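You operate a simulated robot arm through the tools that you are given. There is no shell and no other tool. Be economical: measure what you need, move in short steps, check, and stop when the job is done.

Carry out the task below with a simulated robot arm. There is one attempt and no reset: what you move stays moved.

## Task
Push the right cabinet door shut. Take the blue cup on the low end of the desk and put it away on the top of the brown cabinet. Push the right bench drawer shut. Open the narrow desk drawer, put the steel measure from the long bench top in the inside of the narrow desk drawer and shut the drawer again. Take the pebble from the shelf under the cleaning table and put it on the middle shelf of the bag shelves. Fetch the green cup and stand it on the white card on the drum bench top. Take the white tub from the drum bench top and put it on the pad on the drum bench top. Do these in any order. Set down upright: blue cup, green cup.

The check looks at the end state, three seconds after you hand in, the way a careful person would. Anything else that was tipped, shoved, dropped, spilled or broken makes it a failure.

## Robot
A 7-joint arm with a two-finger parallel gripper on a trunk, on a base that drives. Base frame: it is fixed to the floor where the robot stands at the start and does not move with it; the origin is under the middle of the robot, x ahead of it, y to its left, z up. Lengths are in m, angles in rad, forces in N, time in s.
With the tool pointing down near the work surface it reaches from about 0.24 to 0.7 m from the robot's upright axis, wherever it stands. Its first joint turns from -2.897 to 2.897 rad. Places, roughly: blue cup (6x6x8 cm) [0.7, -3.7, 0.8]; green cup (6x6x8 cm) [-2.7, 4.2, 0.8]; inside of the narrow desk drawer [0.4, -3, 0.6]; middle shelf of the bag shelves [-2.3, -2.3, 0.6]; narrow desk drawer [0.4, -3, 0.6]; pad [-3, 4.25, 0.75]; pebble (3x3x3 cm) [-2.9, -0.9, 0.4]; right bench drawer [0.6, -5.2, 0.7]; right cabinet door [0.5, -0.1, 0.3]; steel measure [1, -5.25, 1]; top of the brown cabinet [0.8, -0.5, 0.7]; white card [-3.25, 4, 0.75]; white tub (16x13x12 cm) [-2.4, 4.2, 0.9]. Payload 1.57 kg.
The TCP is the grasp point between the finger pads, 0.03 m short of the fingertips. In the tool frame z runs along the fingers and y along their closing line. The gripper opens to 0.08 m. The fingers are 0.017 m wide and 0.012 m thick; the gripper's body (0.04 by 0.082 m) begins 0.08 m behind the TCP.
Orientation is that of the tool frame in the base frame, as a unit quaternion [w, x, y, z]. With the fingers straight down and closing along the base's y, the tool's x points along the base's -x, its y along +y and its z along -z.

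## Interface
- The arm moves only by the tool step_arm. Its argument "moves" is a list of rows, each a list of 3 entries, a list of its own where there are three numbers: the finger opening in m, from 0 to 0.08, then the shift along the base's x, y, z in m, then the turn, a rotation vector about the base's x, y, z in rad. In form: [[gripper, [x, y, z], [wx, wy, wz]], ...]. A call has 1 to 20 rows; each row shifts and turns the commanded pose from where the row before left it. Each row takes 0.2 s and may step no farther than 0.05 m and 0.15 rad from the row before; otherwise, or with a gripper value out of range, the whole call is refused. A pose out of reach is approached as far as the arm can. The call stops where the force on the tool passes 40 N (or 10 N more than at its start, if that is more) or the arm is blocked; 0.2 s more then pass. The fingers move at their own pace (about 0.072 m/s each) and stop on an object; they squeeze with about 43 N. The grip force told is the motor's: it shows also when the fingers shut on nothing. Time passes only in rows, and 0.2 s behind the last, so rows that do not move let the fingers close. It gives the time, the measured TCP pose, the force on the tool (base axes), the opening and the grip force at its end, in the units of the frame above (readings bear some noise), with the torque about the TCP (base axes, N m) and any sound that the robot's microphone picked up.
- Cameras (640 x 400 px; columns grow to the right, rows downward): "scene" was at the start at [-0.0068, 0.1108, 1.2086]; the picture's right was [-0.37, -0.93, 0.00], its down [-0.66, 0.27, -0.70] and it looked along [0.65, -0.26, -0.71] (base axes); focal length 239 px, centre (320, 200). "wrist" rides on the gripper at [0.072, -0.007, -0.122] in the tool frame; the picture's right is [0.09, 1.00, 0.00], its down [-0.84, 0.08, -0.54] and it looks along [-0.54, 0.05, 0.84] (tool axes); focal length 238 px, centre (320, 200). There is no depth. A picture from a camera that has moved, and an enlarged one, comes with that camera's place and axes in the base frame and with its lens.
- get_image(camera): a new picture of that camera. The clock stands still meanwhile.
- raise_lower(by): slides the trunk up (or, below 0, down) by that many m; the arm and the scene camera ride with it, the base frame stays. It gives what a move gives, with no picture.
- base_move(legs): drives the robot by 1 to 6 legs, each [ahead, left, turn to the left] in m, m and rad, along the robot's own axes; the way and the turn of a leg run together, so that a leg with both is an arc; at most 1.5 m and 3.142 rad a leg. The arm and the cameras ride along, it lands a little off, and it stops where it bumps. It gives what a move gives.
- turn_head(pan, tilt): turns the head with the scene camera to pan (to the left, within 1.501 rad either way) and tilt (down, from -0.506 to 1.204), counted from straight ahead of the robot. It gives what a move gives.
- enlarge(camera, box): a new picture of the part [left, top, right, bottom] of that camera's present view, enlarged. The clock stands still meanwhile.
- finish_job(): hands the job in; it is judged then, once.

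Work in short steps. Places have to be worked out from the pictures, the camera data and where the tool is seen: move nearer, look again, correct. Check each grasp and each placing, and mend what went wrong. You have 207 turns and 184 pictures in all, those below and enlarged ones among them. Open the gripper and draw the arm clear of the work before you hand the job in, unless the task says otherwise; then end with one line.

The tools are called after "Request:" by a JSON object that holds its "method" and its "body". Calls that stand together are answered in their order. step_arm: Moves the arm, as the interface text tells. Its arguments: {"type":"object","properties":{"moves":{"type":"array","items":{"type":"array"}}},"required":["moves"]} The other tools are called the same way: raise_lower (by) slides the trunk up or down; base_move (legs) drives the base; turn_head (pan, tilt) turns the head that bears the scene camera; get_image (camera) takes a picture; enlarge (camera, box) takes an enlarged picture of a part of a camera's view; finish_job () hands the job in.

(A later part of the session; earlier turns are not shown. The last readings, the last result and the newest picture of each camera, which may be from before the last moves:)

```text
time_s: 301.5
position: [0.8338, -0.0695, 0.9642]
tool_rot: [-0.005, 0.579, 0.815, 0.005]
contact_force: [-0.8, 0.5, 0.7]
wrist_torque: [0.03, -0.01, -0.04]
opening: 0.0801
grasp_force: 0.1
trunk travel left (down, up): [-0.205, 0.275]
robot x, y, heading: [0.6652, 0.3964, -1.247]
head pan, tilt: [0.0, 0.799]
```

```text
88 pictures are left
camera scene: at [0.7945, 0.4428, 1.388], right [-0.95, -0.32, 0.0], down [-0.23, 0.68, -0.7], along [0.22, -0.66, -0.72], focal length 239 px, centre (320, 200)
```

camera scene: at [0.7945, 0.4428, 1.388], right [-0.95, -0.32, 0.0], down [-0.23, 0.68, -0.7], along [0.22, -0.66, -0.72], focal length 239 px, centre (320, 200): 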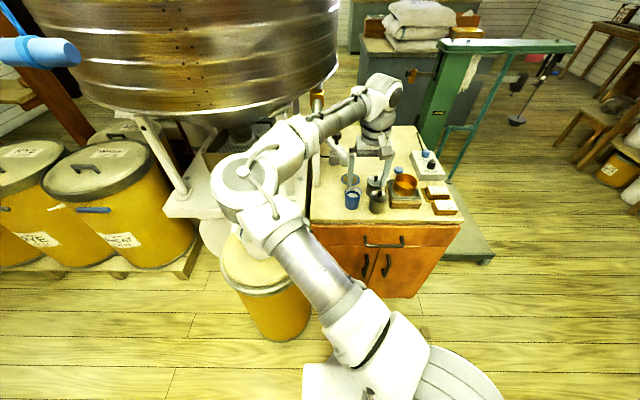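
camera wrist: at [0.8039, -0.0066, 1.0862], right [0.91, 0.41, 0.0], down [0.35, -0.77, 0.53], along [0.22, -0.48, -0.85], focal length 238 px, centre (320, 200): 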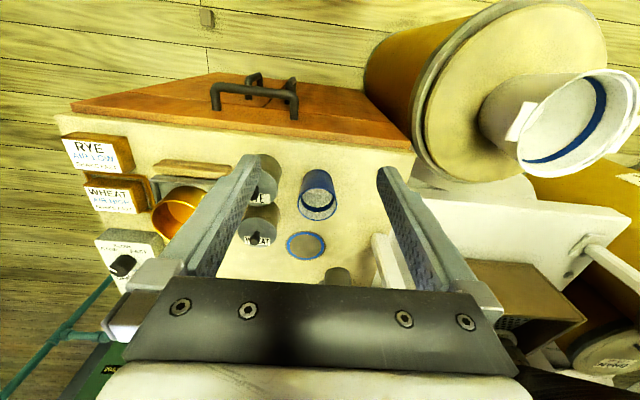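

The blue cup stands upright on the cabinet. Next I'll look to the north-west for the routes to the drum bench and cleaning table: back up, turn right to heading ≈π and look.

Request:
{"method": "base_move", "body": {"legs": [[-0.15, 0, 0], [0, -0.5, 0], [0, 0, -1.89]]}}

Request:
{"method": "turn_head", "body": {"pan": -0.5, "tilt": 0.4}}

Request:
{"method": "get_image", "body": {"camera": "scene"}}

Request:
{"method": "turn_head", "body": {"pan": 0.5, "tilt": 0.5}}

Request:
{"method": "get_image", "body": {"camera": "scene"}}

```text
time_s: 313.1
position: [-0.3557, 0.3563, 0.9636]
tool_rot: [0.0, 1.0, 0.017, 0.006]
contact_force: [-0.1, 0.2, -0.7]
wrist_torque: [0.02, -0.03, -0.01]
opening: 0.0803
grasp_force: 0.0
trunk travel left (down, up): [-0.205, 0.275]
robot x, y, heading: [0.1405, 0.3827, -3.113]
head pan, tilt: [0.0, 0.799]
```

```text
time_s: 314.0
position: [-0.3565, 0.3562, 0.9624]
tool_rot: [-0.001, 1.0, 0.018, 0.006]
contact_force: [-1.2, 0.4, 0.0]
wrist_torque: [-0.02, 0.0, 0.02]
opening: 0.0803
grasp_force: 0.2
trunk travel left (down, up): [-0.205, 0.275]
robot x, y, heading: [0.1427, 0.3803, -3.11]
head pan, tilt: [-0.499, 0.4]
```

```text
87 pictures are left
camera scene: at [0.141, 0.2871, 1.423], right [0.46, 0.89, 0.0], down [0.35, -0.18, -0.92], along [-0.82, 0.42, -0.39], focal length 239 px, centre (320, 200)
```

scene: 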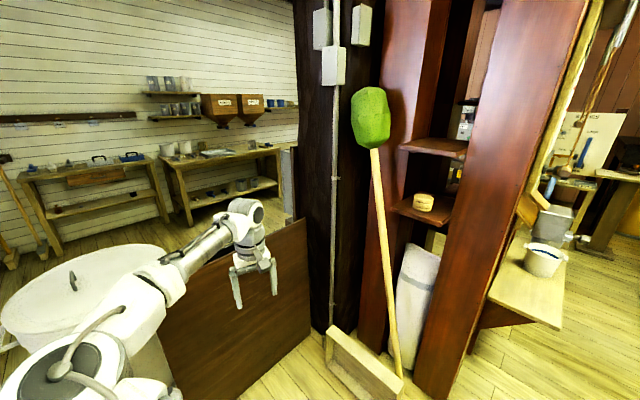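

```text
time_s: 315.3
position: [-0.3561, 0.3569, 0.9622]
tool_rot: [0.0, 1.0, 0.018, 0.006]
contact_force: [0.1, -0.4, -0.3]
wrist_torque: [-0.01, 0.02, 0.0]
opening: 0.0799
grasp_force: 0.1
trunk travel left (down, up): [-0.205, 0.275]
robot x, y, heading: [0.1419, 0.3811, -3.114]
head pan, tilt: [0.499, 0.499]
```

```text
86 pictures are left
camera scene: at [0.1447, 0.1994, 1.414], right [-0.5, 0.87, 0.0], down [0.41, 0.24, -0.88], along [-0.76, -0.44, -0.48], focal length 239 px, centre (320, 200)
```

scene: 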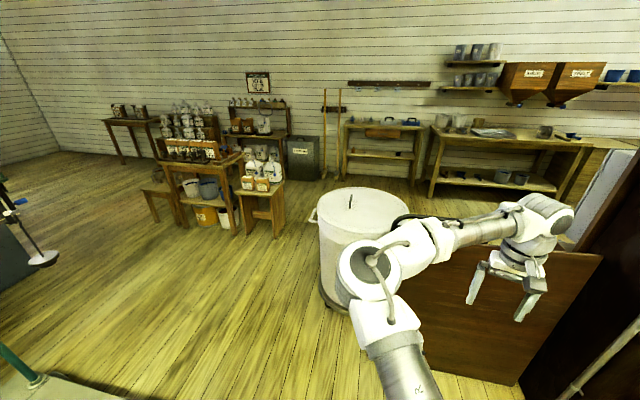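

The cleaning table is at about (-2.8,-1.1)–(-3.1,-0.2), with a passage between white bin and bench around (-1.04,-0.73). I raise the trunk and drive the corridor, then turn west.

Request:
{"method": "raise_lower", "body": {"by": 0.22}}

Request:
{"method": "base_move", "body": {"legs": [[0, 0, 1.54], [0, -0.3, 0], [0.6, 0, 0], [0.25, -0.12, 0], [0, -0.18, 0], [0.36, 0, 0]]}}

Request:
{"method": "base_move", "body": {"legs": [[0, 0, -1.57]]}}

Request:
{"method": "turn_head", "body": {"pan": 0.0, "tilt": 0.7}}

Request:
{"method": "get_image", "body": {"camera": "scene"}}

```text
time_s: 317.6
position: [-0.3561, 0.3572, 1.1842]
tool_rot: [0.0, 1.0, 0.018, 0.006]
contact_force: [-0.6, -0.7, 0.7]
wrist_torque: [-0.02, -0.01, -0.02]
opening: 0.0801
grasp_force: 0.1
trunk travel left (down, up): [-0.425, 0.055]
robot x, y, heading: [0.1424, 0.3818, -3.113]
head pan, tilt: [0.499, 0.499]
```

```text
time_s: 335.3
position: [-0.472, -1.3127, 1.1842]
tool_rot: [-0.004, 0.71, 0.704, 0.004]
contact_force: [0.0, 0.1, 0.3]
wrist_torque: [0.01, 0.01, 0.01]
opening: 0.08
grasp_force: 0.1
trunk travel left (down, up): [-0.425, 0.055]
robot x, y, heading: [-0.4787, -0.8104, -1.586]
head pan, tilt: [0.499, 0.499]
```

```text
time_s: 340.9
position: [-0.9736, -0.8037, 1.1837]
tool_rot: [0.001, 1.0, -0.017, 0.006]
contact_force: [0.1, 0.1, -0.6]
wrist_torque: [0.01, -0.01, 0.04]
opening: 0.0803
grasp_force: 0.1
trunk travel left (down, up): [-0.425, 0.055]
robot x, y, heading: [-0.4762, -0.8102, 3.102]
head pan, tilt: [0.499, 0.499]
```

```text
time_s: 341.9
position: [-0.9738, -0.8039, 1.1839]
tool_rot: [0.0, 1.0, -0.016, 0.006]
contact_force: [-0.3, -1.0, 0.4]
wrist_torque: [0.03, 0.05, 0.0]
opening: 0.08
grasp_force: 0.0
trunk travel left (down, up): [-0.425, 0.055]
robot x, y, heading: [-0.4747, -0.8114, 3.1]
head pan, tilt: [0.0, 0.7]
```

```text
85 pictures are left
camera scene: at [-0.4885, -0.952, 1.6163], right [0.04, 1.0, 0.0], down [0.64, -0.03, -0.77], along [-0.76, 0.03, -0.64], focal length 239 px, centre (320, 200)
```

scene: 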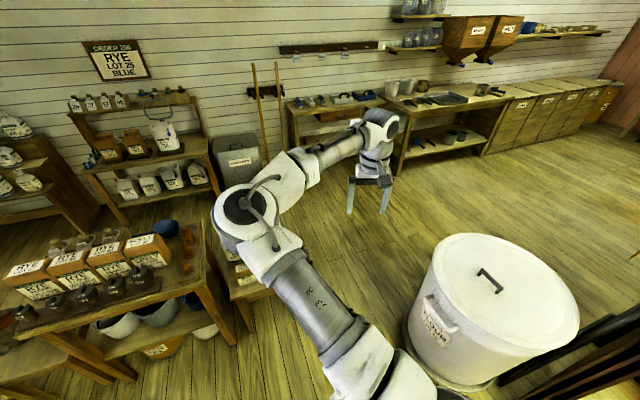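

The gap is centred near y≈-0.78. Drive straight through toward the cleaning table.

Request:
{"method": "base_move", "body": {"legs": [[0.8, -0.02, 0], [0.6, 0, 0]]}}

Request:
{"method": "turn_head", "body": {"pan": 0.05, "tilt": 0.65}}

Request:
{"method": "get_image", "body": {"camera": "scene"}}

```text
time_s: 345.9
position: [-1.571, -0.7621, 1.1845]
tool_rot: [0.0, 1.0, -0.016, 0.005]
contact_force: [0.4, -0.3, 0.1]
wrist_torque: [-0.01, 0.05, -0.01]
opening: 0.08
grasp_force: 0.1
trunk travel left (down, up): [-0.425, 0.055]
robot x, y, heading: [-1.0746, -0.7707, 3.098]
head pan, tilt: [0.0, 0.7]
stopped in leg 1: the robot was blocked; the commanded pose is now the measured one
```

```text
time_s: 346.6
position: [-1.5697, -0.7621, 1.1836]
tool_rot: [0.001, 1.0, -0.014, 0.006]
contact_force: [0.7, -0.8, -0.4]
wrist_torque: [0.02, 0.03, -0.02]
opening: 0.0802
grasp_force: 0.1
trunk travel left (down, up): [-0.425, 0.055]
robot x, y, heading: [-1.073, -0.7671, 3.098]
head pan, tilt: [0.051, 0.649]
```

```text
84 pictures are left
camera scene: at [-1.0871, -0.9131, 1.6206], right [-0.01, 1.0, 0.0], down [0.6, 0.01, -0.8], along [-0.8, -0.01, -0.6], focal length 239 px, centre (320, 200)
```

scene: 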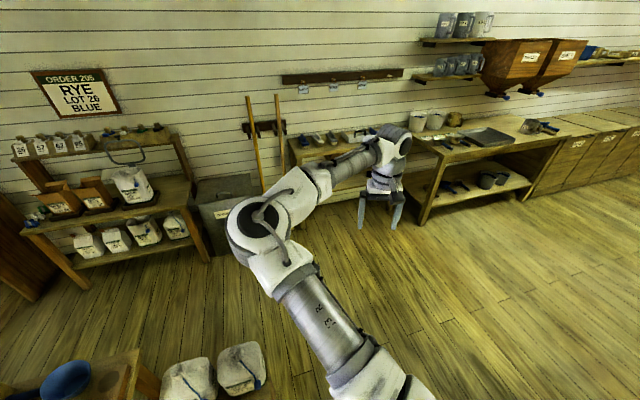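

Blocked by the bench on the left; shift right and continue.

Request:
{"method": "base_move", "body": {"legs": [[-0.05, 0, 0], [0, -0.12, 0], [0.9, 0, 0]]}}

Request:
{"method": "turn_head", "body": {"pan": 0.1, "tilt": 0.7}}

Request:
{"method": "get_image", "body": {"camera": "scene"}}

```text
time_s: 348.0
position: [-1.5214, -0.7614, 1.1837]
tool_rot: [0.001, 1.0, -0.015, 0.007]
contact_force: [0.9, -0.6, -0.9]
wrist_torque: [0.02, 0.03, 0.01]
opening: 0.08
grasp_force: 0.0
trunk travel left (down, up): [-0.425, 0.055]
robot x, y, heading: [-1.021, -0.7654, 3.102]
head pan, tilt: [0.051, 0.649]
stopped in leg 2: the robot was blocked; the commanded pose is now the measured one
```

```text
time_s: 348.6
position: [-1.5225, -0.761, 1.1843]
tool_rot: [0.0, 1.0, -0.016, 0.007]
contact_force: [0.1, -0.8, 0.0]
wrist_torque: [-0.01, 0.04, 0.03]
opening: 0.0799
grasp_force: 0.0
trunk travel left (down, up): [-0.425, 0.055]
robot x, y, heading: [-1.0209, -0.7691, 3.106]
head pan, tilt: [0.099, 0.7]
```

```text
83 pictures are left
camera scene: at [-1.0354, -0.9159, 1.6163], right [-0.06, 1.0, 0.0], down [0.64, 0.04, -0.77], along [-0.76, -0.04, -0.64], focal length 239 px, centre (320, 200)
```

scene: 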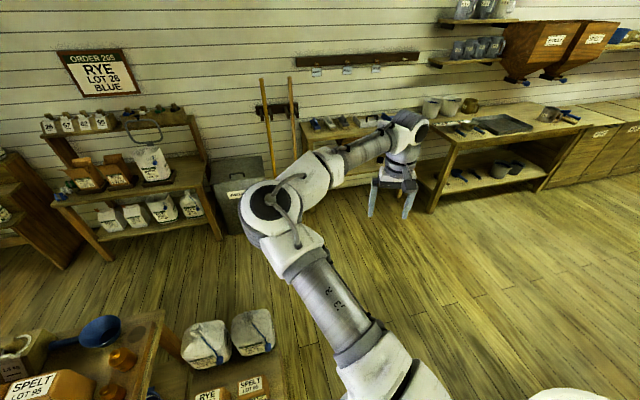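

I look down at both sides to see clearances.

Request:
{"method": "turn_head", "body": {"pan": 0.5, "tilt": 1.2}}

Request:
{"method": "get_image", "body": {"camera": "scene"}}

Request:
{"method": "turn_head", "body": {"pan": -0.9, "tilt": 1.0}}

Request:
{"method": "get_image", "body": {"camera": "scene"}}

```text
time_s: 349.6
position: [-1.5204, -0.7608, 1.1825]
tool_rot: [0.001, 1.0, -0.016, 0.007]
contact_force: [-0.2, -0.3, -0.8]
wrist_torque: [0.04, -0.01, -0.04]
opening: 0.0803
grasp_force: 0.0
trunk travel left (down, up): [-0.425, 0.055]
robot x, y, heading: [-1.0216, -0.7697, 3.105]
head pan, tilt: [0.499, 1.201]
```

```text
82 pictures are left
camera scene: at [-1.0008, -0.9357, 1.5803], right [-0.44, 0.9, 0.0], down [0.84, 0.41, -0.36], along [-0.33, -0.16, -0.93], focal length 239 px, centre (320, 200)
```

scene: 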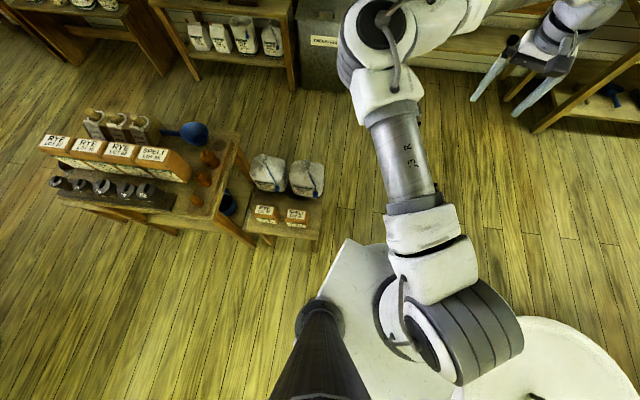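

```text
time_s: 351.1
position: [-1.5212, -0.7611, 1.183]
tool_rot: [0.0, 1.0, -0.015, 0.007]
contact_force: [0.5, 0.2, 0.0]
wrist_torque: [0.01, -0.02, 0.01]
opening: 0.08
grasp_force: 0.1
trunk travel left (down, up): [-0.425, 0.055]
robot x, y, heading: [-1.0229, -0.7705, 3.102]
head pan, tilt: [-0.901, 1.0]
```

```text
81 pictures are left
camera scene: at [-0.9917, -0.8546, 1.5929], right [0.81, 0.59, 0.0], down [0.5, -0.68, -0.54], along [-0.32, 0.44, -0.84], focal length 239 px, centre (320, 200)
```

scene: 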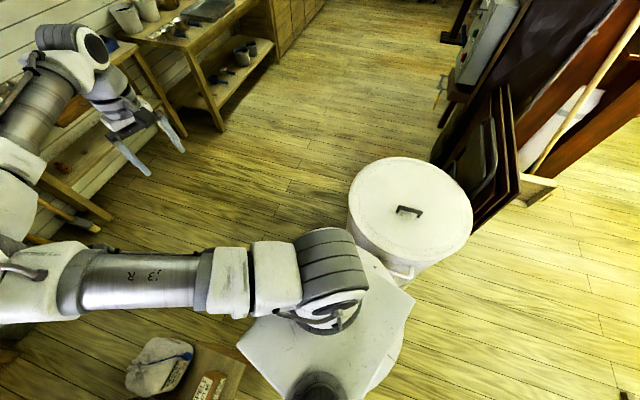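

The gap between bin and bench is too narrow. I'll take the southern way round: back to the corridor, south, then west.

Request:
{"method": "base_move", "body": {"legs": [[-0.55, 0, 0], [0, 1.1, 0.02], [0, 1.1, 0.02], [0.9, 0, 0]]}}

Request:
{"method": "turn_head", "body": {"pan": -0.6, "tilt": 0.8}}

Request:
{"method": "get_image", "body": {"camera": "scene"}}

```text
time_s: 366.2
position: [-1.0156, -2.1615, 1.1833]
tool_rot: [0.001, 1.0, -0.006, 0.006]
contact_force: [-0.1, -0.4, 0.4]
wrist_torque: [-0.03, 0.0, 0.0]
opening: 0.0799
grasp_force: 0.1
trunk travel left (down, up): [-0.425, 0.055]
robot x, y, heading: [-0.5183, -2.1561, 3.122]
head pan, tilt: [-0.901, 1.0]
stopped in leg 3: the robot was blocked; the commanded pose is now the measured one
```

```text
time_s: 367.0
position: [-1.0155, -2.1628, 1.1841]
tool_rot: [0.0, 1.0, -0.005, 0.006]
contact_force: [-0.1, -0.5, -0.3]
wrist_torque: [-0.01, 0.02, 0.03]
opening: 0.0799
grasp_force: 0.1
trunk travel left (down, up): [-0.425, 0.055]
robot x, y, heading: [-0.5192, -2.1617, 3.123]
head pan, tilt: [-0.6, 0.799]
```

```text
80 pictures are left
camera scene: at [-0.5069, -2.2544, 1.608], right [0.58, 0.81, 0.0], down [0.58, -0.42, -0.7], along [-0.57, 0.4, -0.72], focal length 239 px, centre (320, 200)
```

scene: 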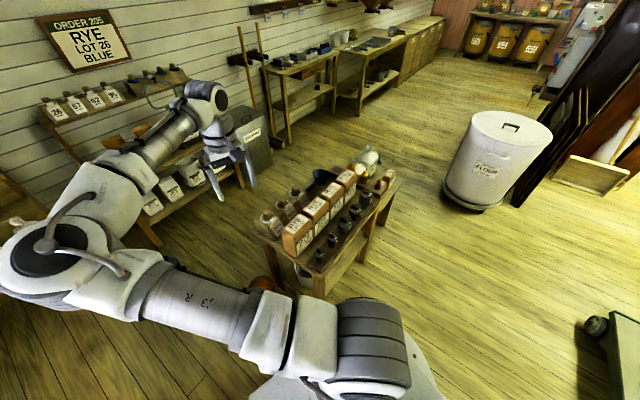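

Drifted into the stool's zone; shift +x and continue south, then west.

Request:
{"method": "base_move", "body": {"legs": [[-0.1, -0.02, 0], [0, 0.85, 0], [0.9, 0, 0]]}}

Request:
{"method": "turn_head", "body": {"pan": -0.7, "tilt": 0.8}}

Request:
{"method": "get_image", "body": {"camera": "scene"}}

```text
time_s: 380.4
position: [-1.822, -2.9921, 1.1841]
tool_rot: [0.0, 1.0, 0.004, 0.005]
contact_force: [-0.5, 0.2, 0.3]
wrist_torque: [0.0, 0.0, 0.02]
opening: 0.08
grasp_force: 0.0
trunk travel left (down, up): [-0.425, 0.055]
robot x, y, heading: [-1.324, -2.9837, -3.139]
head pan, tilt: [-0.6, 0.799]
```

```text
time_s: 381.1
position: [-1.8216, -2.993, 1.1837]
tool_rot: [0.0, 1.0, 0.004, 0.005]
contact_force: [-0.4, 0.0, -0.2]
wrist_torque: [-0.01, 0.02, 0.02]
opening: 0.08
grasp_force: 0.0
trunk travel left (down, up): [-0.425, 0.055]
robot x, y, heading: [-1.3242, -2.9801, -3.141]
head pan, tilt: [-0.7, 0.799]
```

```text
79 pictures are left
camera scene: at [-1.3073, -3.0671, 1.608], right [0.64, 0.77, 0.0], down [0.55, -0.46, -0.7], along [-0.53, 0.45, -0.72], focal length 239 px, centre (320, 200)
```

scene: 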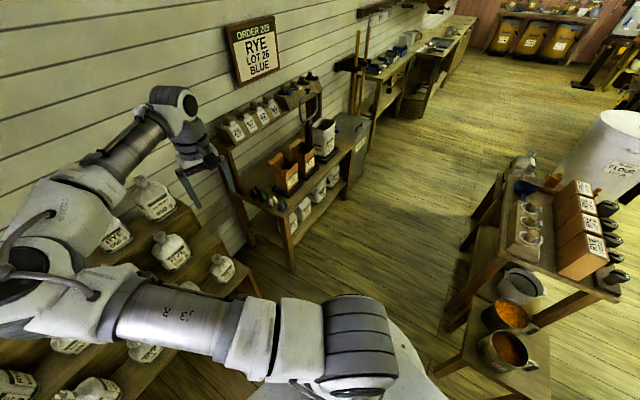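

A clear aisle runs north between the bag shelves and the table. I turn north and drive up to the cleaning table.

Request:
{"method": "base_move", "body": {"legs": [[0, 0, -1.57], [0.88, 0.43, 0], [1.25, 0.2, 0]]}}

Request:
{"method": "turn_head", "body": {"pan": 1.1, "tilt": 0.7}}

Request:
{"method": "get_image", "body": {"camera": "scene"}}

```text
time_s: 400.4
position: [-1.9786, -0.344, 1.1836]
tool_rot: [0.004, 0.712, -0.702, 0.004]
contact_force: [-0.1, 0.6, 0.0]
wrist_torque: [0.02, 0.01, 0.02]
opening: 0.0799
grasp_force: 0.1
trunk travel left (down, up): [-0.425, 0.055]
robot x, y, heading: [-1.962, -0.8391, 1.574]
head pan, tilt: [-0.7, 0.799]
```

```text
time_s: 402.2
position: [-1.9782, -0.3448, 1.1836]
tool_rot: [0.004, 0.712, -0.702, 0.003]
contact_force: [0.2, -0.8, -0.3]
wrist_torque: [0.01, -0.01, -0.01]
opening: 0.08
grasp_force: 0.0
trunk travel left (down, up): [-0.425, 0.055]
robot x, y, heading: [-1.9625, -0.8436, 1.577]
head pan, tilt: [1.1, 0.7]
```

```text
78 pictures are left
camera scene: at [-2.1818, -0.8835, 1.6162], right [0.45, 0.89, 0.0], down [0.58, -0.29, -0.76], along [-0.68, 0.34, -0.64], focal length 239 px, centre (320, 200)
```

scene: 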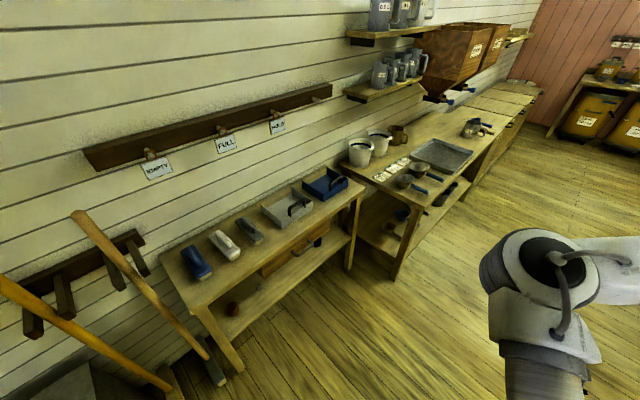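

I zoom on the shelf below the cleaning table.

Request:
{"method": "enlarge", "body": {"camera": "scene", "box": [140, 170, 390, 400]}}

```text
1.74 times, centred on (265, 285) of scene
camera zoom: at [-2.1818, -0.8835, 1.6162], right [0.45, 0.89, 0.0], down [0.58, -0.29, -0.76], along [-0.68, 0.34, -0.64], focal length 416 px, centre (416, 52)
```

zoom: 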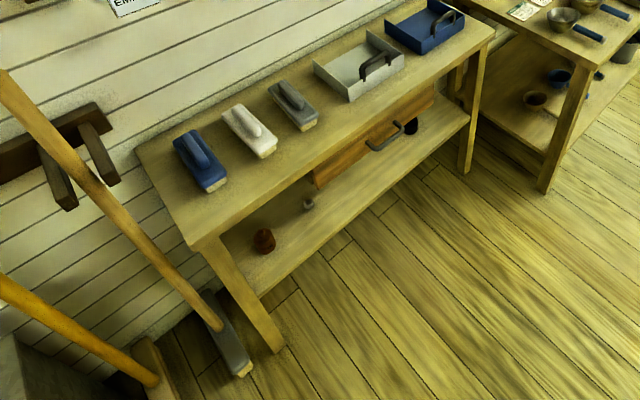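

The grey pebble is at ≈(-2.97,-0.88) on the lower shelf (z≈0.36), 0.14 m behind the table's front legs. I stand off square to it, tilt the tool 45° forward, then lower in front of the table.

Request:
{"method": "base_move", "body": {"legs": [[0.256, 0.108, 0], [0, 0, 1.885]]}}

Request:
{"method": "step_arm", "body": {"moves": [[0.08, [-0.019, -0.006, 0], [-0.041, 0.1245, 0]], [0.08, [-0.019, -0.006, 0], [-0.041, 0.1245, 0]], [0.08, [-0.019, -0.006, 0], [-0.041, 0.1245, 0]], [0.08, [-0.019, -0.006, 0], [-0.041, 0.1245, 0]], [0.08, [-0.019, -0.006, 0], [-0.041, 0.1245, 0]], [0.08, [-0.019, -0.006, 0], [-0.041, 0.1245, 0]]]}}

Request:
{"method": "raise_lower", "body": {"by": -0.42}}

Request:
{"method": "turn_head", "body": {"pan": 0.1, "tilt": 0.7}}

Request:
{"method": "get_image", "body": {"camera": "wrist"}}

Request:
{"method": "get_image", "body": {"camera": "scene"}}

```text
time_s: 410.6
position: [-2.5385, -0.7611, 1.1826]
tool_rot: [-0.001, 0.985, 0.173, 0.006]
contact_force: [0.4, 0.6, -0.5]
wrist_torque: [0.0, 0.0, 0.03]
opening: 0.08
grasp_force: 0.0
trunk travel left (down, up): [-0.425, 0.055]
robot x, y, heading: [-2.0742, -0.5854, -2.806]
head pan, tilt: [1.1, 0.7]
```

```text
time_s: 412.0
position: [-2.6529, -0.7977, 1.1844]
tool_rot: [0.055, 0.912, 0.159, -0.375]
contact_force: [0.0, -0.7, 0.8]
wrist_torque: [0.01, 0.01, 0.0]
opening: 0.08
grasp_force: 0.0
trunk travel left (down, up): [-0.425, 0.055]
robot x, y, heading: [-2.0737, -0.5825, -2.802]
head pan, tilt: [1.1, 0.7]
```

```text
refused: -0.42 is not a number from -0.4 to 0.4
```

```text
time_s: 413.3
position: [-2.6532, -0.797, 1.1843]
tool_rot: [0.056, 0.912, 0.16, -0.373]
contact_force: [-0.3, 0.3, 0.2]
wrist_torque: [0.03, 0.0, -0.01]
opening: 0.0801
grasp_force: 0.0
trunk travel left (down, up): [-0.425, 0.055]
robot x, y, heading: [-2.0744, -0.5854, -2.802]
head pan, tilt: [0.099, 0.7]
```

```text
76 pictures are left
camera wrist: at [-2.5268, -0.7463, 1.2209], right [0.39, -0.92, -0.08], down [-0.18, -0.16, 0.97], along [-0.9, -0.37, -0.23], focal length 238 px, centre (320, 200)
```

wrist: 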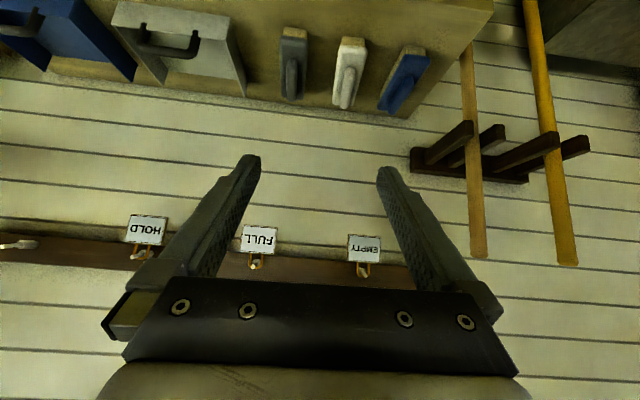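

```text
75 pictures are left
camera scene: at [-2.0298, -0.7263, 1.6163], right [-0.42, 0.91, 0.0], down [0.58, 0.27, -0.76], along [-0.69, -0.32, -0.64], focal length 239 px, centre (320, 200)
```

scene: 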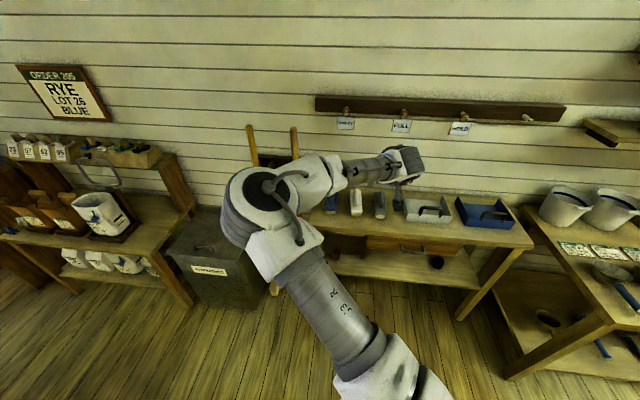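

Lower the trunk 0.4 m.

Request:
{"method": "raise_lower", "body": {"by": -0.4}}

Request:
{"method": "step_arm", "body": {"moves": [[0.08, [0, 0, -0.04], [0, 0, 0]], [0.08, [0, 0, -0.04], [0, 0, 0]], [0.08, [0, 0, -0.04], [0, 0, 0]], [0.08, [0, 0, -0.04], [0, 0, 0]], [0.08, [0, 0, -0.04], [0, 0, 0]], [0.08, [0, 0, -0.04], [0, 0, 0]], [0.08, [0, 0, -0.04], [0, 0, 0]], [0.08, [0, 0, -0.02], [0, 0, 0]]]}}

Request:
{"method": "get_image", "body": {"camera": "wrist"}}

Request:
{"method": "get_image", "body": {"camera": "scene"}}

```text
time_s: 417.1
position: [-2.654, -0.7966, 0.7827]
tool_rot: [0.055, 0.912, 0.159, -0.374]
contact_force: [-0.1, 0.4, 0.4]
wrist_torque: [-0.01, -0.01, 0.02]
opening: 0.0802
grasp_force: 0.1
trunk travel left (down, up): [-0.025, 0.455]
robot x, y, heading: [-2.0717, -0.5847, -2.806]
head pan, tilt: [0.099, 0.7]
```

```text
time_s: 418.9
position: [-2.6529, -0.7966, 0.4828]
tool_rot: [0.055, 0.912, 0.159, -0.373]
contact_force: [0.3, -0.8, -0.4]
wrist_torque: [-0.02, 0.0, -0.04]
opening: 0.0798
grasp_force: 0.1
trunk travel left (down, up): [-0.025, 0.455]
robot x, y, heading: [-2.0732, -0.5877, -2.802]
head pan, tilt: [0.099, 0.7]
```

```text
74 pictures are left
camera wrist: at [-2.5262, -0.7468, 0.5196], right [0.39, -0.92, -0.08], down [-0.18, -0.16, 0.97], along [-0.9, -0.37, -0.22], focal length 238 px, centre (320, 200)
```

wrist: 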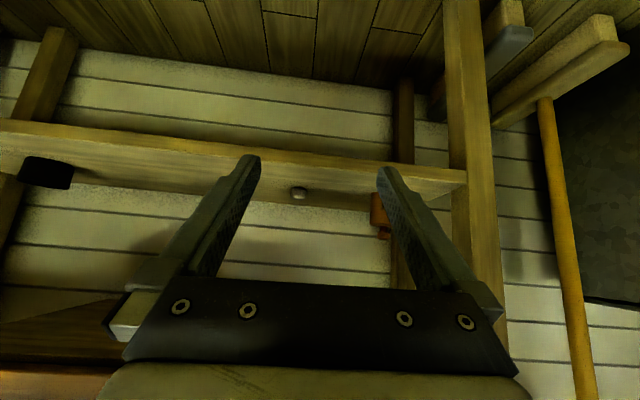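

```text
73 pictures are left
camera scene: at [-2.0297, -0.7262, 1.2163], right [-0.42, 0.91, 0.0], down [0.58, 0.27, -0.77], along [-0.69, -0.32, -0.64], focal length 239 px, centre (320, 200)
```

scene: 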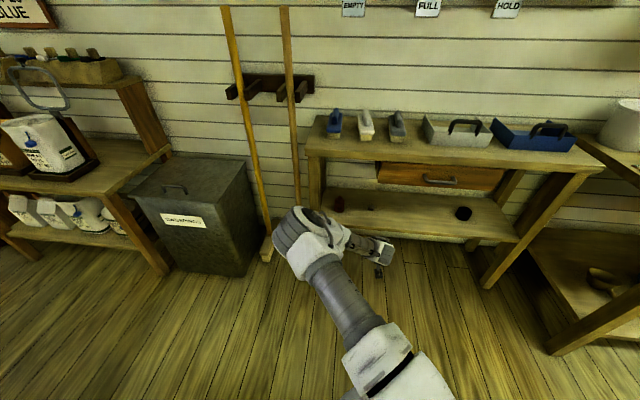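

Pebble triangulates to (-2.952,-0.878,0.409). I drive 0.25 m ahead with fingers above the shelf.

Request:
{"method": "base_move", "body": {"legs": [[0.24, -0.022, 0]]}}

Request:
{"method": "get_image", "body": {"camera": "wrist"}}

```text
time_s: 421.1
position: [-2.8901, -0.8582, 0.4836]
tool_rot: [0.055, 0.912, 0.16, -0.373]
contact_force: [0.1, -0.5, 0.4]
wrist_torque: [-0.02, -0.04, -0.03]
opening: 0.0799
grasp_force: 0.1
trunk travel left (down, up): [-0.025, 0.455]
robot x, y, heading: [-2.3098, -0.6446, -2.806]
head pan, tilt: [0.099, 0.7]
```

```text
72 pictures are left
camera wrist: at [-2.7642, -0.8079, 0.52], right [0.39, -0.92, -0.08], down [-0.18, -0.16, 0.97], along [-0.9, -0.37, -0.22], focal length 238 px, centre (320, 200)
```

wrist: 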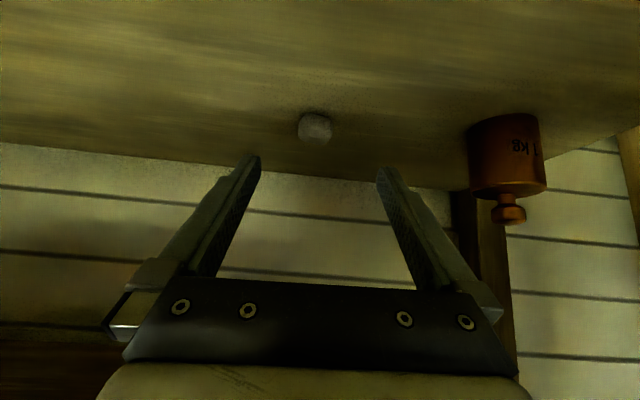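

Consistent. I ease down and forward onto the pebble and close.

Request:
{"method": "step_arm", "body": {"moves": [[0.08, [-0.02, -0.005, -0.02], [0, 0, 0]], [0.08, [-0.02, -0.005, -0.02], [0, 0, 0]], [0.08, [-0.013, -0.004, -0.013], [0, 0, 0]], [0.08, [0, 0, 0], [0, 0, 0]]]}}

Request:
{"method": "get_image", "body": {"camera": "wrist"}}

```text
time_s: 422.1
position: [-2.9435, -0.8715, 0.4315]
tool_rot: [0.055, 0.912, 0.16, -0.374]
contact_force: [0.3, 0.5, 0.2]
wrist_torque: [-0.01, -0.03, 0.02]
opening: 0.08
grasp_force: 0.1
trunk travel left (down, up): [-0.025, 0.455]
robot x, y, heading: [-2.3118, -0.6455, -2.799]
head pan, tilt: [0.099, 0.7]
```

```text
71 pictures are left
camera wrist: at [-2.8169, -0.8209, 0.4683], right [0.39, -0.92, -0.08], down [-0.18, -0.16, 0.97], along [-0.9, -0.37, -0.22], focal length 238 px, centre (320, 200)
```

wrist: 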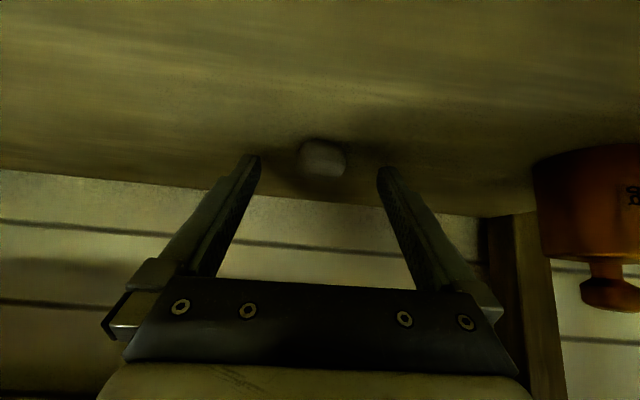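

Pebble lies between the fingertips. Slightly lower, then close and lift.

Request:
{"method": "step_arm", "body": {"moves": [[0.08, [-0.004, -0.002, -0.007], [0, 0, 0]], [0, [0, 0, 0], [0, 0, 0]], [0, [0, 0, 0], [0, 0, 0]], [0, [0, 0, 0], [0, 0, 0]], [0, [0, 0, 0], [0, 0, 0]], [0, [0, 0, 0.03], [0, 0, 0]], [0, [0, 0, 0.03], [0, 0, 0]]]}}

Request:
{"method": "get_image", "body": {"camera": "wrist"}}

```text
time_s: 422.7
position: [-2.9472, -0.8808, 0.4261]
tool_rot: [0.063, 0.91, 0.163, -0.377]
contact_force: [10.4, -7.2, 13.5]
wrist_torque: [-0.56, -0.02, 0.26]
opening: 0.0371
grasp_force: 5.1
trunk travel left (down, up): [-0.025, 0.455]
robot x, y, heading: [-2.3121, -0.6459, -2.808]
head pan, tilt: [0.099, 0.7]
stopped in row 2: the force on the tool passed its limit at 50 N (the readings are from after the stop); the commanded pose is now the measured one
```

```text
70 pictures are left
camera wrist: at [-2.8205, -0.8288, 0.4631], right [0.4, -0.91, -0.07], down [-0.17, -0.15, 0.97], along [-0.9, -0.38, -0.22], focal length 238 px, centre (320, 200)
```

wrist: 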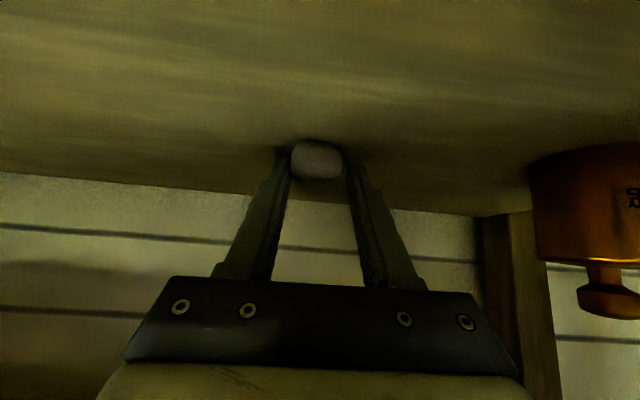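

The tips pressed on the shelf. I raise 5 mm and close fully.

Request:
{"method": "step_arm", "body": {"moves": [[0.037, [0, 0.003, 0.005], [0, 0, 0]], [0.03, [0, 0, 0], [0, 0, 0]], [0.0, [0, 0, 0], [0, 0, 0]], [0, [0, 0, 0], [0, 0, 0]], [0, [0, 0, 0], [0, 0, 0]]]}}

Request:
{"method": "step_arm", "body": {"moves": [[0, [0, 0, 0.03], [0, 0, 0]], [0, [0, 0, 0.03], [0, 0, 0]]]}}

Request:
{"method": "get_image", "body": {"camera": "wrist"}}

```text
time_s: 423.9
position: [-2.9471, -0.8747, 0.4318]
tool_rot: [0.059, 0.911, 0.161, -0.375]
contact_force: [0.4, 0.8, 0.2]
wrist_torque: [0.04, 0.02, 0.0]
opening: 0.0266
grasp_force: 37.9
trunk travel left (down, up): [-0.025, 0.455]
robot x, y, heading: [-2.3107, -0.6419, -2.8]
head pan, tilt: [0.099, 0.7]
```

```text
time_s: 424.5
position: [-2.9385, -0.8693, 0.4733]
tool_rot: [0.055, 0.917, 0.161, -0.36]
contact_force: [0.2, -0.6, -0.6]
wrist_torque: [0.02, 0.0, 0.01]
opening: 0.0264
grasp_force: 37.0
trunk travel left (down, up): [-0.025, 0.455]
robot x, y, heading: [-2.3104, -0.6455, -2.805]
head pan, tilt: [0.099, 0.7]
```

```text
69 pictures are left
camera wrist: at [-2.8115, -0.8193, 0.5132], right [0.4, -0.91, -0.08], down [-0.2, -0.17, 0.96], along [-0.9, -0.37, -0.25], focal length 238 px, centre (320, 200)
```

wrist: 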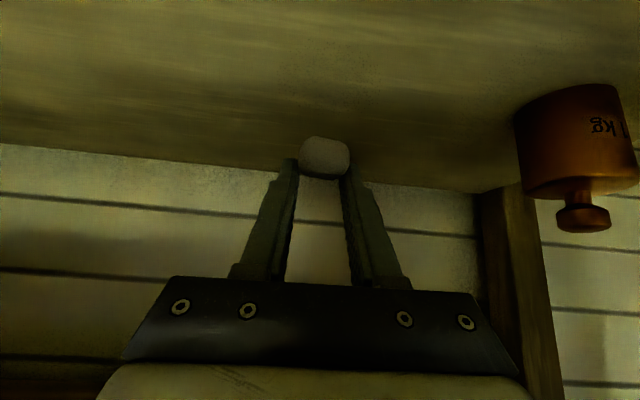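

Pebble gripped. I back out, raise and return the tool to vertical, with clearance above the shelves.

Request:
{"method": "base_move", "body": {"legs": [[-0.3, 0, 0]]}}

Request:
{"method": "raise_lower", "body": {"by": 0.4}}

Request:
{"method": "step_arm", "body": {"moves": [[0, [0.019, 0.006, 0.04], [0.041, -0.12, 0]], [0, [0.019, 0.006, 0.04], [0.041, -0.12, 0]], [0, [0.019, 0.006, 0.04], [0.041, -0.12, 0]], [0, [0.019, 0.006, 0.04], [0.041, -0.12, 0]], [0, [0.019, 0.006, 0.04], [0.041, -0.12, 0]], [0, [0.019, 0.006, 0.04], [0.041, -0.12, 0]], [0, [0, 0, 0.04], [0, 0, 0]], [0, [0, 0, 0.04], [0, 0, 0]], [0, [0, 0, 0.04], [0, 0, 0]]]}}

Request:
{"method": "base_move", "body": {"legs": [[0.18, 0, 0], [0, 1.3, 0]]}}

Request:
{"method": "turn_head", "body": {"pan": 0.1, "tilt": 0.8}}

Request:
{"method": "get_image", "body": {"camera": "scene"}}

Request:
{"method": "get_image", "body": {"camera": "wrist"}}

```text
time_s: 427.1
position: [-2.6629, -0.7729, 0.4926]
tool_rot: [0.058, 0.911, 0.16, -0.375]
contact_force: [0.0, -0.3, -0.2]
wrist_torque: [0.01, -0.01, -0.01]
opening: 0.0265
grasp_force: 37.2
trunk travel left (down, up): [-0.025, 0.455]
robot x, y, heading: [-2.0253, -0.5468, -2.804]
head pan, tilt: [0.099, 0.7]
```

```text
time_s: 430.9
position: [-2.6626, -0.7741, 0.8931]
tool_rot: [0.059, 0.911, 0.161, -0.375]
contact_force: [0.9, 0.5, -0.4]
wrist_torque: [0.01, -0.01, 0.01]
opening: 0.0263
grasp_force: 36.8
trunk travel left (down, up): [-0.425, 0.055]
robot x, y, heading: [-2.023, -0.5477, -2.803]
head pan, tilt: [0.099, 0.7]
```

```text
time_s: 432.9
position: [-2.5479, -0.7375, 1.2531]
tool_rot: [0.002, 0.985, 0.174, -0.008]
contact_force: [-0.3, -0.3, -0.5]
wrist_torque: [0.02, -0.02, -0.02]
opening: 0.0263
grasp_force: 36.5
trunk travel left (down, up): [-0.425, 0.055]
robot x, y, heading: [-2.0255, -0.5456, -2.808]
head pan, tilt: [0.099, 0.7]
```

```text
time_s: 444.1
position: [-2.3019, -1.9999, 1.2531]
tool_rot: [0.002, 0.985, 0.17, -0.009]
contact_force: [0.3, 0.1, -0.5]
wrist_torque: [-0.03, 0.01, -0.02]
opening: 0.0255
grasp_force: 37.2
trunk travel left (down, up): [-0.425, 0.055]
robot x, y, heading: [-1.7788, -1.8136, -2.814]
head pan, tilt: [0.099, 0.7]
```

```text
time_s: 444.8
position: [-2.3017, -1.9992, 1.2535]
tool_rot: [0.002, 0.985, 0.17, -0.009]
contact_force: [0.4, -0.5, -0.2]
wrist_torque: [0.02, 0.0, 0.02]
opening: 0.0253
grasp_force: 36.4
trunk travel left (down, up): [-0.425, 0.055]
robot x, y, heading: [-1.7776, -1.8129, -2.814]
head pan, tilt: [0.099, 0.799]
```

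```text
68 pictures are left
camera scene: at [-1.7328, -1.9519, 1.608], right [-0.42, 0.91, 0.0], down [0.65, 0.3, -0.7], along [-0.63, -0.29, -0.72], focal length 239 px, centre (320, 200)
```

scene: 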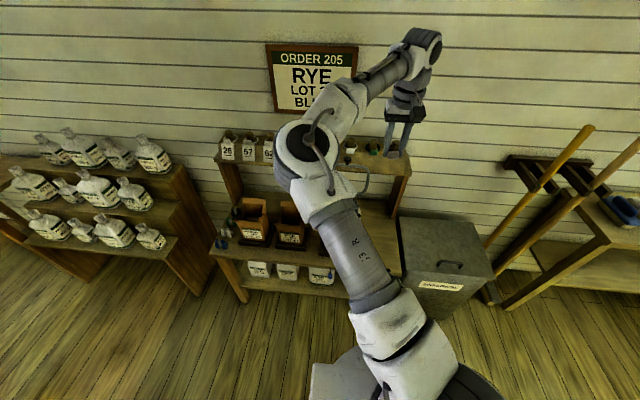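

```text
67 pictures are left
camera wrist: at [-2.2346, -1.9696, 1.374], right [0.42, -0.91, 0.0], down [-0.75, -0.35, 0.56], along [-0.51, -0.23, -0.83], focal length 238 px, centre (320, 200)
```

wrist: 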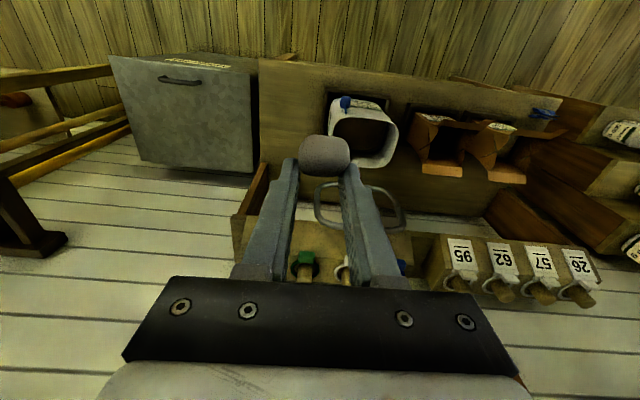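

There's a free area at the right end of the middle shelf, ≈(-2.417,-1.941). I move over it at height, lower the trunk, and check.

Request:
{"method": "step_arm", "body": {"moves": [[0, [-0.029, 0.0145, 0], [0, 0, 0]], [0, [-0.029, 0.0145, 0], [0, 0, 0]], [0, [-0.029, 0.0145, 0], [0, 0, 0]], [0, [-0.028, 0.0145, 0], [0, 0, 0]], [0, [0, 0, 0], [0, 0, 0]]]}}

Request:
{"method": "raise_lower", "body": {"by": -0.3}}

Request:
{"method": "get_image", "body": {"camera": "wrist"}}

Request:
{"method": "get_image", "body": {"camera": "scene"}}

```text
time_s: 446.0
position: [-2.4171, -1.9459, 1.2522]
tool_rot: [0.002, 0.985, 0.171, -0.009]
contact_force: [-0.7, 0.0, 0.3]
wrist_torque: [-0.03, -0.01, 0.03]
opening: 0.0253
grasp_force: 36.9
trunk travel left (down, up): [-0.425, 0.055]
robot x, y, heading: [-1.7773, -1.8132, -2.815]
head pan, tilt: [0.099, 0.799]
```

```text
time_s: 449.0
position: [-2.4169, -1.9449, 0.9526]
tool_rot: [0.002, 0.985, 0.17, -0.009]
contact_force: [0.2, -1.1, -0.3]
wrist_torque: [0.06, 0.0, 0.03]
opening: 0.0252
grasp_force: 36.9
trunk travel left (down, up): [-0.125, 0.355]
robot x, y, heading: [-1.783, -1.8142, -2.816]
head pan, tilt: [0.099, 0.799]
```

```text
66 pictures are left
camera wrist: at [-2.3493, -1.9139, 1.0734], right [0.42, -0.91, 0.0], down [-0.75, -0.35, 0.56], along [-0.51, -0.23, -0.83], focal length 238 px, centre (320, 200)
```

wrist: 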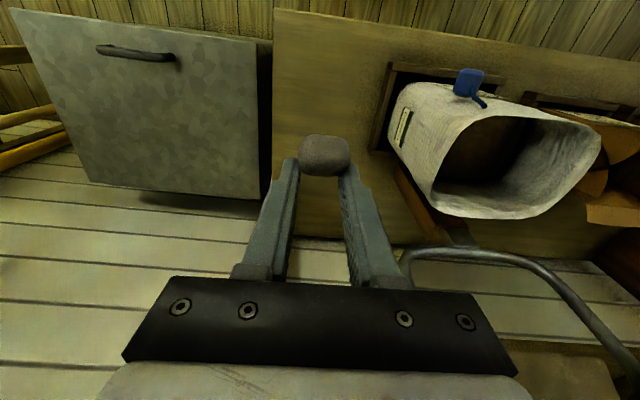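

```text
65 pictures are left
camera scene: at [-1.7328, -1.9519, 1.308], right [-0.42, 0.91, 0.0], down [0.65, 0.3, -0.7], along [-0.63, -0.29, -0.72], focal length 239 px, centre (320, 200)
```

scene: 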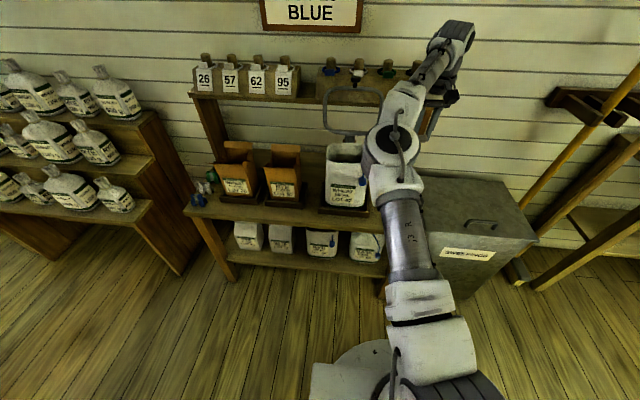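

Clear landing spot. Nudge 2 cm away from the jug and descend.

Request:
{"method": "step_arm", "body": {"moves": [[0, [-0.008, 0.02, -0.03], [0, 0, 0]], [0, [0, 0, -0.045], [0, 0, 0]], [0, [0, 0, -0.045], [0, 0, 0]], [0, [0, 0, -0.045], [0, 0, 0]], [0, [0, 0, -0.045], [0, 0, 0]], [0, [0, 0, -0.04], [0, 0, 0]], [0, [0, 0, 0], [0, 0, 0]]]}}

Request:
{"method": "get_image", "body": {"camera": "wrist"}}

Request:
{"method": "get_image", "body": {"camera": "scene"}}

```text
time_s: 450.6
position: [-2.4227, -1.9281, 0.7004]
tool_rot: [0.001, 0.986, 0.169, -0.008]
contact_force: [1.5, -0.1, -0.7]
wrist_torque: [0.02, -0.02, -0.01]
opening: 0.0252
grasp_force: 36.9
out of reach, approached as far as the arm can: row 1
trunk travel left (down, up): [-0.125, 0.355]
robot x, y, heading: [-1.7802, -1.8128, -2.811]
head pan, tilt: [0.099, 0.799]
```

```text
64 pictures are left
camera wrist: at [-2.3557, -1.898, 0.822], right [0.42, -0.91, 0.0], down [-0.75, -0.35, 0.56], along [-0.51, -0.23, -0.83], focal length 238 px, centre (320, 200)
```

wrist: 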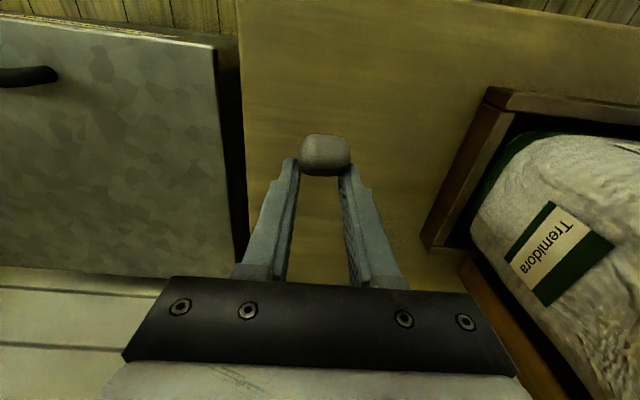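

```text
63 pictures are left
camera scene: at [-1.7328, -1.9519, 1.308], right [-0.42, 0.91, 0.0], down [0.65, 0.3, -0.7], along [-0.63, -0.29, -0.72], focal length 239 px, centre (320, 200)
```

scene: 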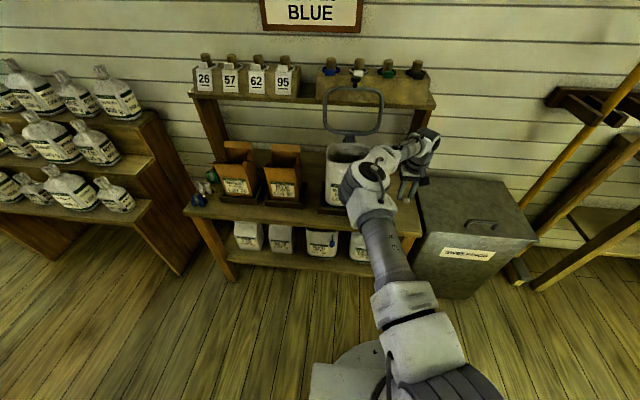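

Request:
{"method": "step_arm", "body": {"moves": [[0, [0, 0, -0.025], [0, 0, 0]], [0, [0, 0, -0.015], [0, 0, 0]], [0, [0, 0, -0.012], [0, 0, 0]], [0, [0, 0, -0.01], [0, 0, 0]], [0, [0, 0, -0.01], [0, 0, 0]], [0, [0, 0, -0.01], [0, 0, 0]], [0, [0, 0, -0.01], [0, 0, 0]], [0, [0, 0, -0.01], [0, 0, 0]]]}}

Request:
{"method": "get_image", "body": {"camera": "wrist"}}

```text
time_s: 451.6
position: [-2.4248, -1.9281, 0.6506]
tool_rot: [0.001, 0.985, 0.17, -0.011]
contact_force: [5.3, 0.4, 17.2]
wrist_torque: [-0.2, -0.33, 0.06]
opening: 0.0252
grasp_force: 36.9
trunk travel left (down, up): [-0.125, 0.355]
robot x, y, heading: [-1.7752, -1.8137, -2.811]
head pan, tilt: [0.099, 0.799]
stopped in row 5: the force on the tool passed its limit at 49 N (the readings are from after the stop); the commanded pose is now the measured one
```

```text
62 pictures are left
camera wrist: at [-2.3562, -1.8975, 0.7703], right [0.42, -0.91, 0.0], down [-0.75, -0.35, 0.56], along [-0.51, -0.23, -0.83], focal length 238 px, centre (320, 200)
```

wrist: 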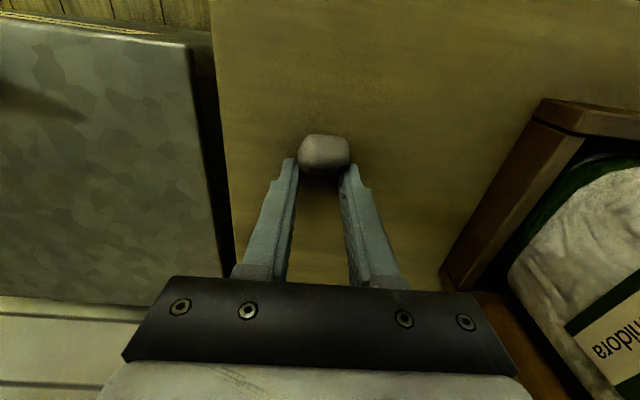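

On the shelf. Open and rise.

Request:
{"method": "step_arm", "body": {"moves": [[0.025, [0, 0, 0.002], [0, 0, 0]], [0.05, [0, 0, 0], [0, 0, 0]], [0.06, [0, 0, 0], [0, 0, 0]], [0.06, [0, 0, 0.03], [0, 0, 0]], [0.06, [0, 0, 0.04], [0, 0, 0]], [0.06, [0, 0, 0.04], [0, 0, 0]], [0.06, [0, 0, 0.04], [0, 0, 0]], [0.06, [0, 0, 0.04], [0, 0, 0]], [0.06, [0.02, 0.01, 0.04], [0, 0, 0]], [0.06, [0.03, 0.01, 0.03], [0, 0, 0]], [0.06, [0.04, 0.01, 0.02], [0, 0, 0]], [0.06, [0.04, 0.01, 0.02], [0, 0, 0]]]}}

Request:
{"method": "raise_lower", "body": {"by": 0.3}}

Request:
{"method": "get_image", "body": {"camera": "wrist"}}

```text
time_s: 454.2
position: [-2.2919, -1.8861, 0.948]
tool_rot: [0.002, 0.985, 0.17, -0.01]
contact_force: [-0.3, 0.4, 0.1]
wrist_torque: [-0.01, -0.02, 0.0]
opening: 0.0601
grasp_force: 0.1
trunk travel left (down, up): [-0.125, 0.355]
robot x, y, heading: [-1.7767, -1.8108, -2.811]
head pan, tilt: [0.099, 0.799]
```

```text
time_s: 457.2
position: [-2.2931, -1.8871, 1.2495]
tool_rot: [0.001, 0.985, 0.171, -0.01]
contact_force: [0.0, 0.8, -0.2]
wrist_torque: [0.01, 0.0, -0.02]
opening: 0.0599
grasp_force: 0.0
trunk travel left (down, up): [-0.425, 0.055]
robot x, y, heading: [-1.7782, -1.8128, -2.811]
head pan, tilt: [0.099, 0.799]
```

```text
61 pictures are left
camera wrist: at [-2.2249, -1.8571, 1.3695], right [0.42, -0.91, 0.0], down [-0.75, -0.35, 0.56], along [-0.51, -0.23, -0.83], focal length 238 px, centre (320, 200)
```

wrist: 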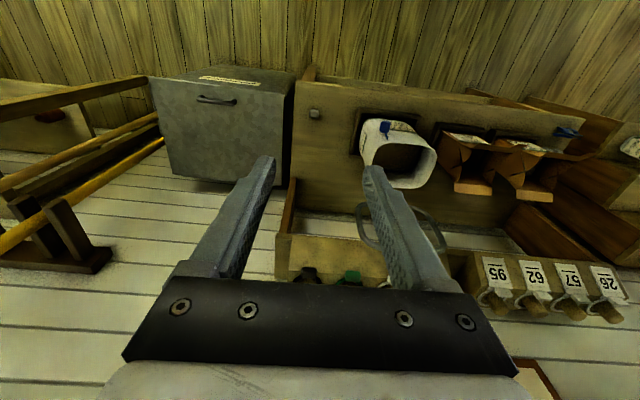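

Pebble rests on the middle shelf. Next, north through the west hall toward the drum bench.

Request:
{"method": "base_move", "body": {"legs": [[0, 0, -1.9], [1.2, 0.1, 0], [1.2, 0, 0]]}}

Request:
{"method": "turn_head", "body": {"pan": 0.15, "tilt": 0.45}}

Request:
{"method": "get_image", "body": {"camera": "scene"}}

```text
time_s: 479.4
position: [-1.8689, 1.1365, 1.2492]
tool_rot: [-0.007, 0.722, -0.692, -0.007]
contact_force: [0.5, -0.1, -0.3]
wrist_torque: [0.0, 0.0, 0.05]
opening: 0.06
grasp_force: 0.0
trunk travel left (down, up): [-0.425, 0.055]
robot x, y, heading: [-1.9526, 0.626, 1.595]
head pan, tilt: [0.099, 0.799]
```

```text
time_s: 480.2
position: [-1.8697, 1.1372, 1.2492]
tool_rot: [-0.006, 0.721, -0.693, -0.008]
contact_force: [0.2, -0.8, 0.2]
wrist_torque: [0.0, 0.0, 0.0]
opening: 0.0596
grasp_force: 0.0
trunk travel left (down, up): [-0.425, 0.055]
robot x, y, heading: [-1.9525, 0.6228, 1.6]
head pan, tilt: [0.15, 0.45]
```

```text
60 pictures are left
camera scene: at [-2.107, 0.6321, 1.6384], right [0.98, 0.18, 0.0], down [0.08, -0.43, -0.9], along [-0.16, 0.89, -0.44], focal length 239 px, centre (320, 200)
```

scene: 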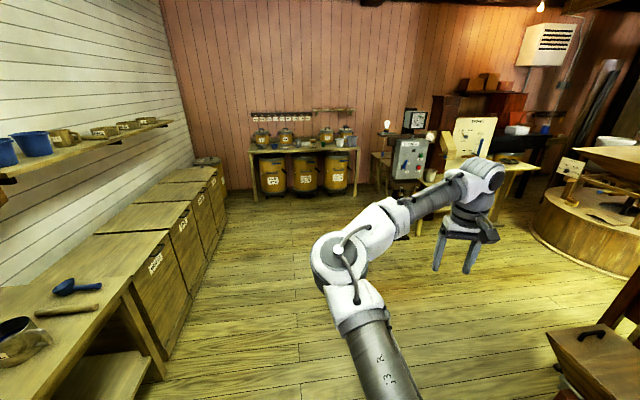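

The drum bench is ahead at y≈4.1. Drive closer.

Request:
{"method": "base_move", "body": {"legs": [[1.3, 0.35, -0.02], [1.1, 0.4, 0]]}}

Request:
{"method": "turn_head", "body": {"pan": 0.0, "tilt": 0.6}}

Request:
{"method": "get_image", "body": {"camera": "scene"}}

```text
time_s: 495.8
position: [-2.6481, 3.4954, 1.25]
tool_rot: [-0.007, 0.714, -0.7, -0.006]
contact_force: [0.0, -0.1, 0.6]
wrist_torque: [0.01, 0.01, 0.01]
opening: 0.06
grasp_force: 0.1
trunk travel left (down, up): [-0.425, 0.055]
robot x, y, heading: [-2.7421, 2.982, 1.575]
head pan, tilt: [0.15, 0.45]
```

```text
time_s: 496.5
position: [-2.6492, 3.4951, 1.2485]
tool_rot: [-0.006, 0.714, -0.7, -0.007]
contact_force: [-0.6, -0.5, -0.3]
wrist_torque: [0.04, -0.02, -0.01]
opening: 0.0599
grasp_force: 0.1
trunk travel left (down, up): [-0.425, 0.055]
robot x, y, heading: [-2.7434, 2.987, 1.581]
head pan, tilt: [0.0, 0.6]
```

```text
59 pictures are left
camera scene: at [-2.8836, 2.9928, 1.6249], right [1.0, 0.01, 0.0], down [0.0, -0.56, -0.83], along [-0.01, 0.83, -0.56], focal length 239 px, centre (320, 200)
```

scene: 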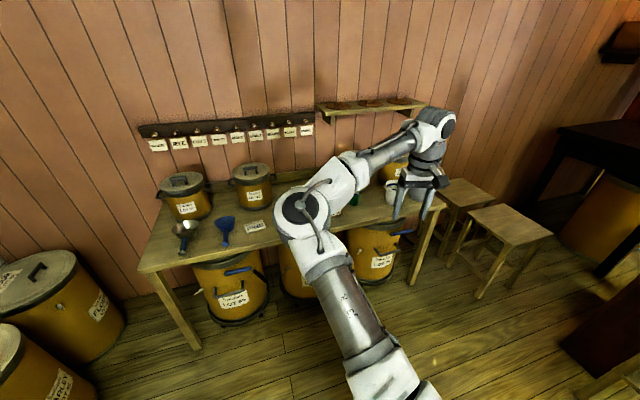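

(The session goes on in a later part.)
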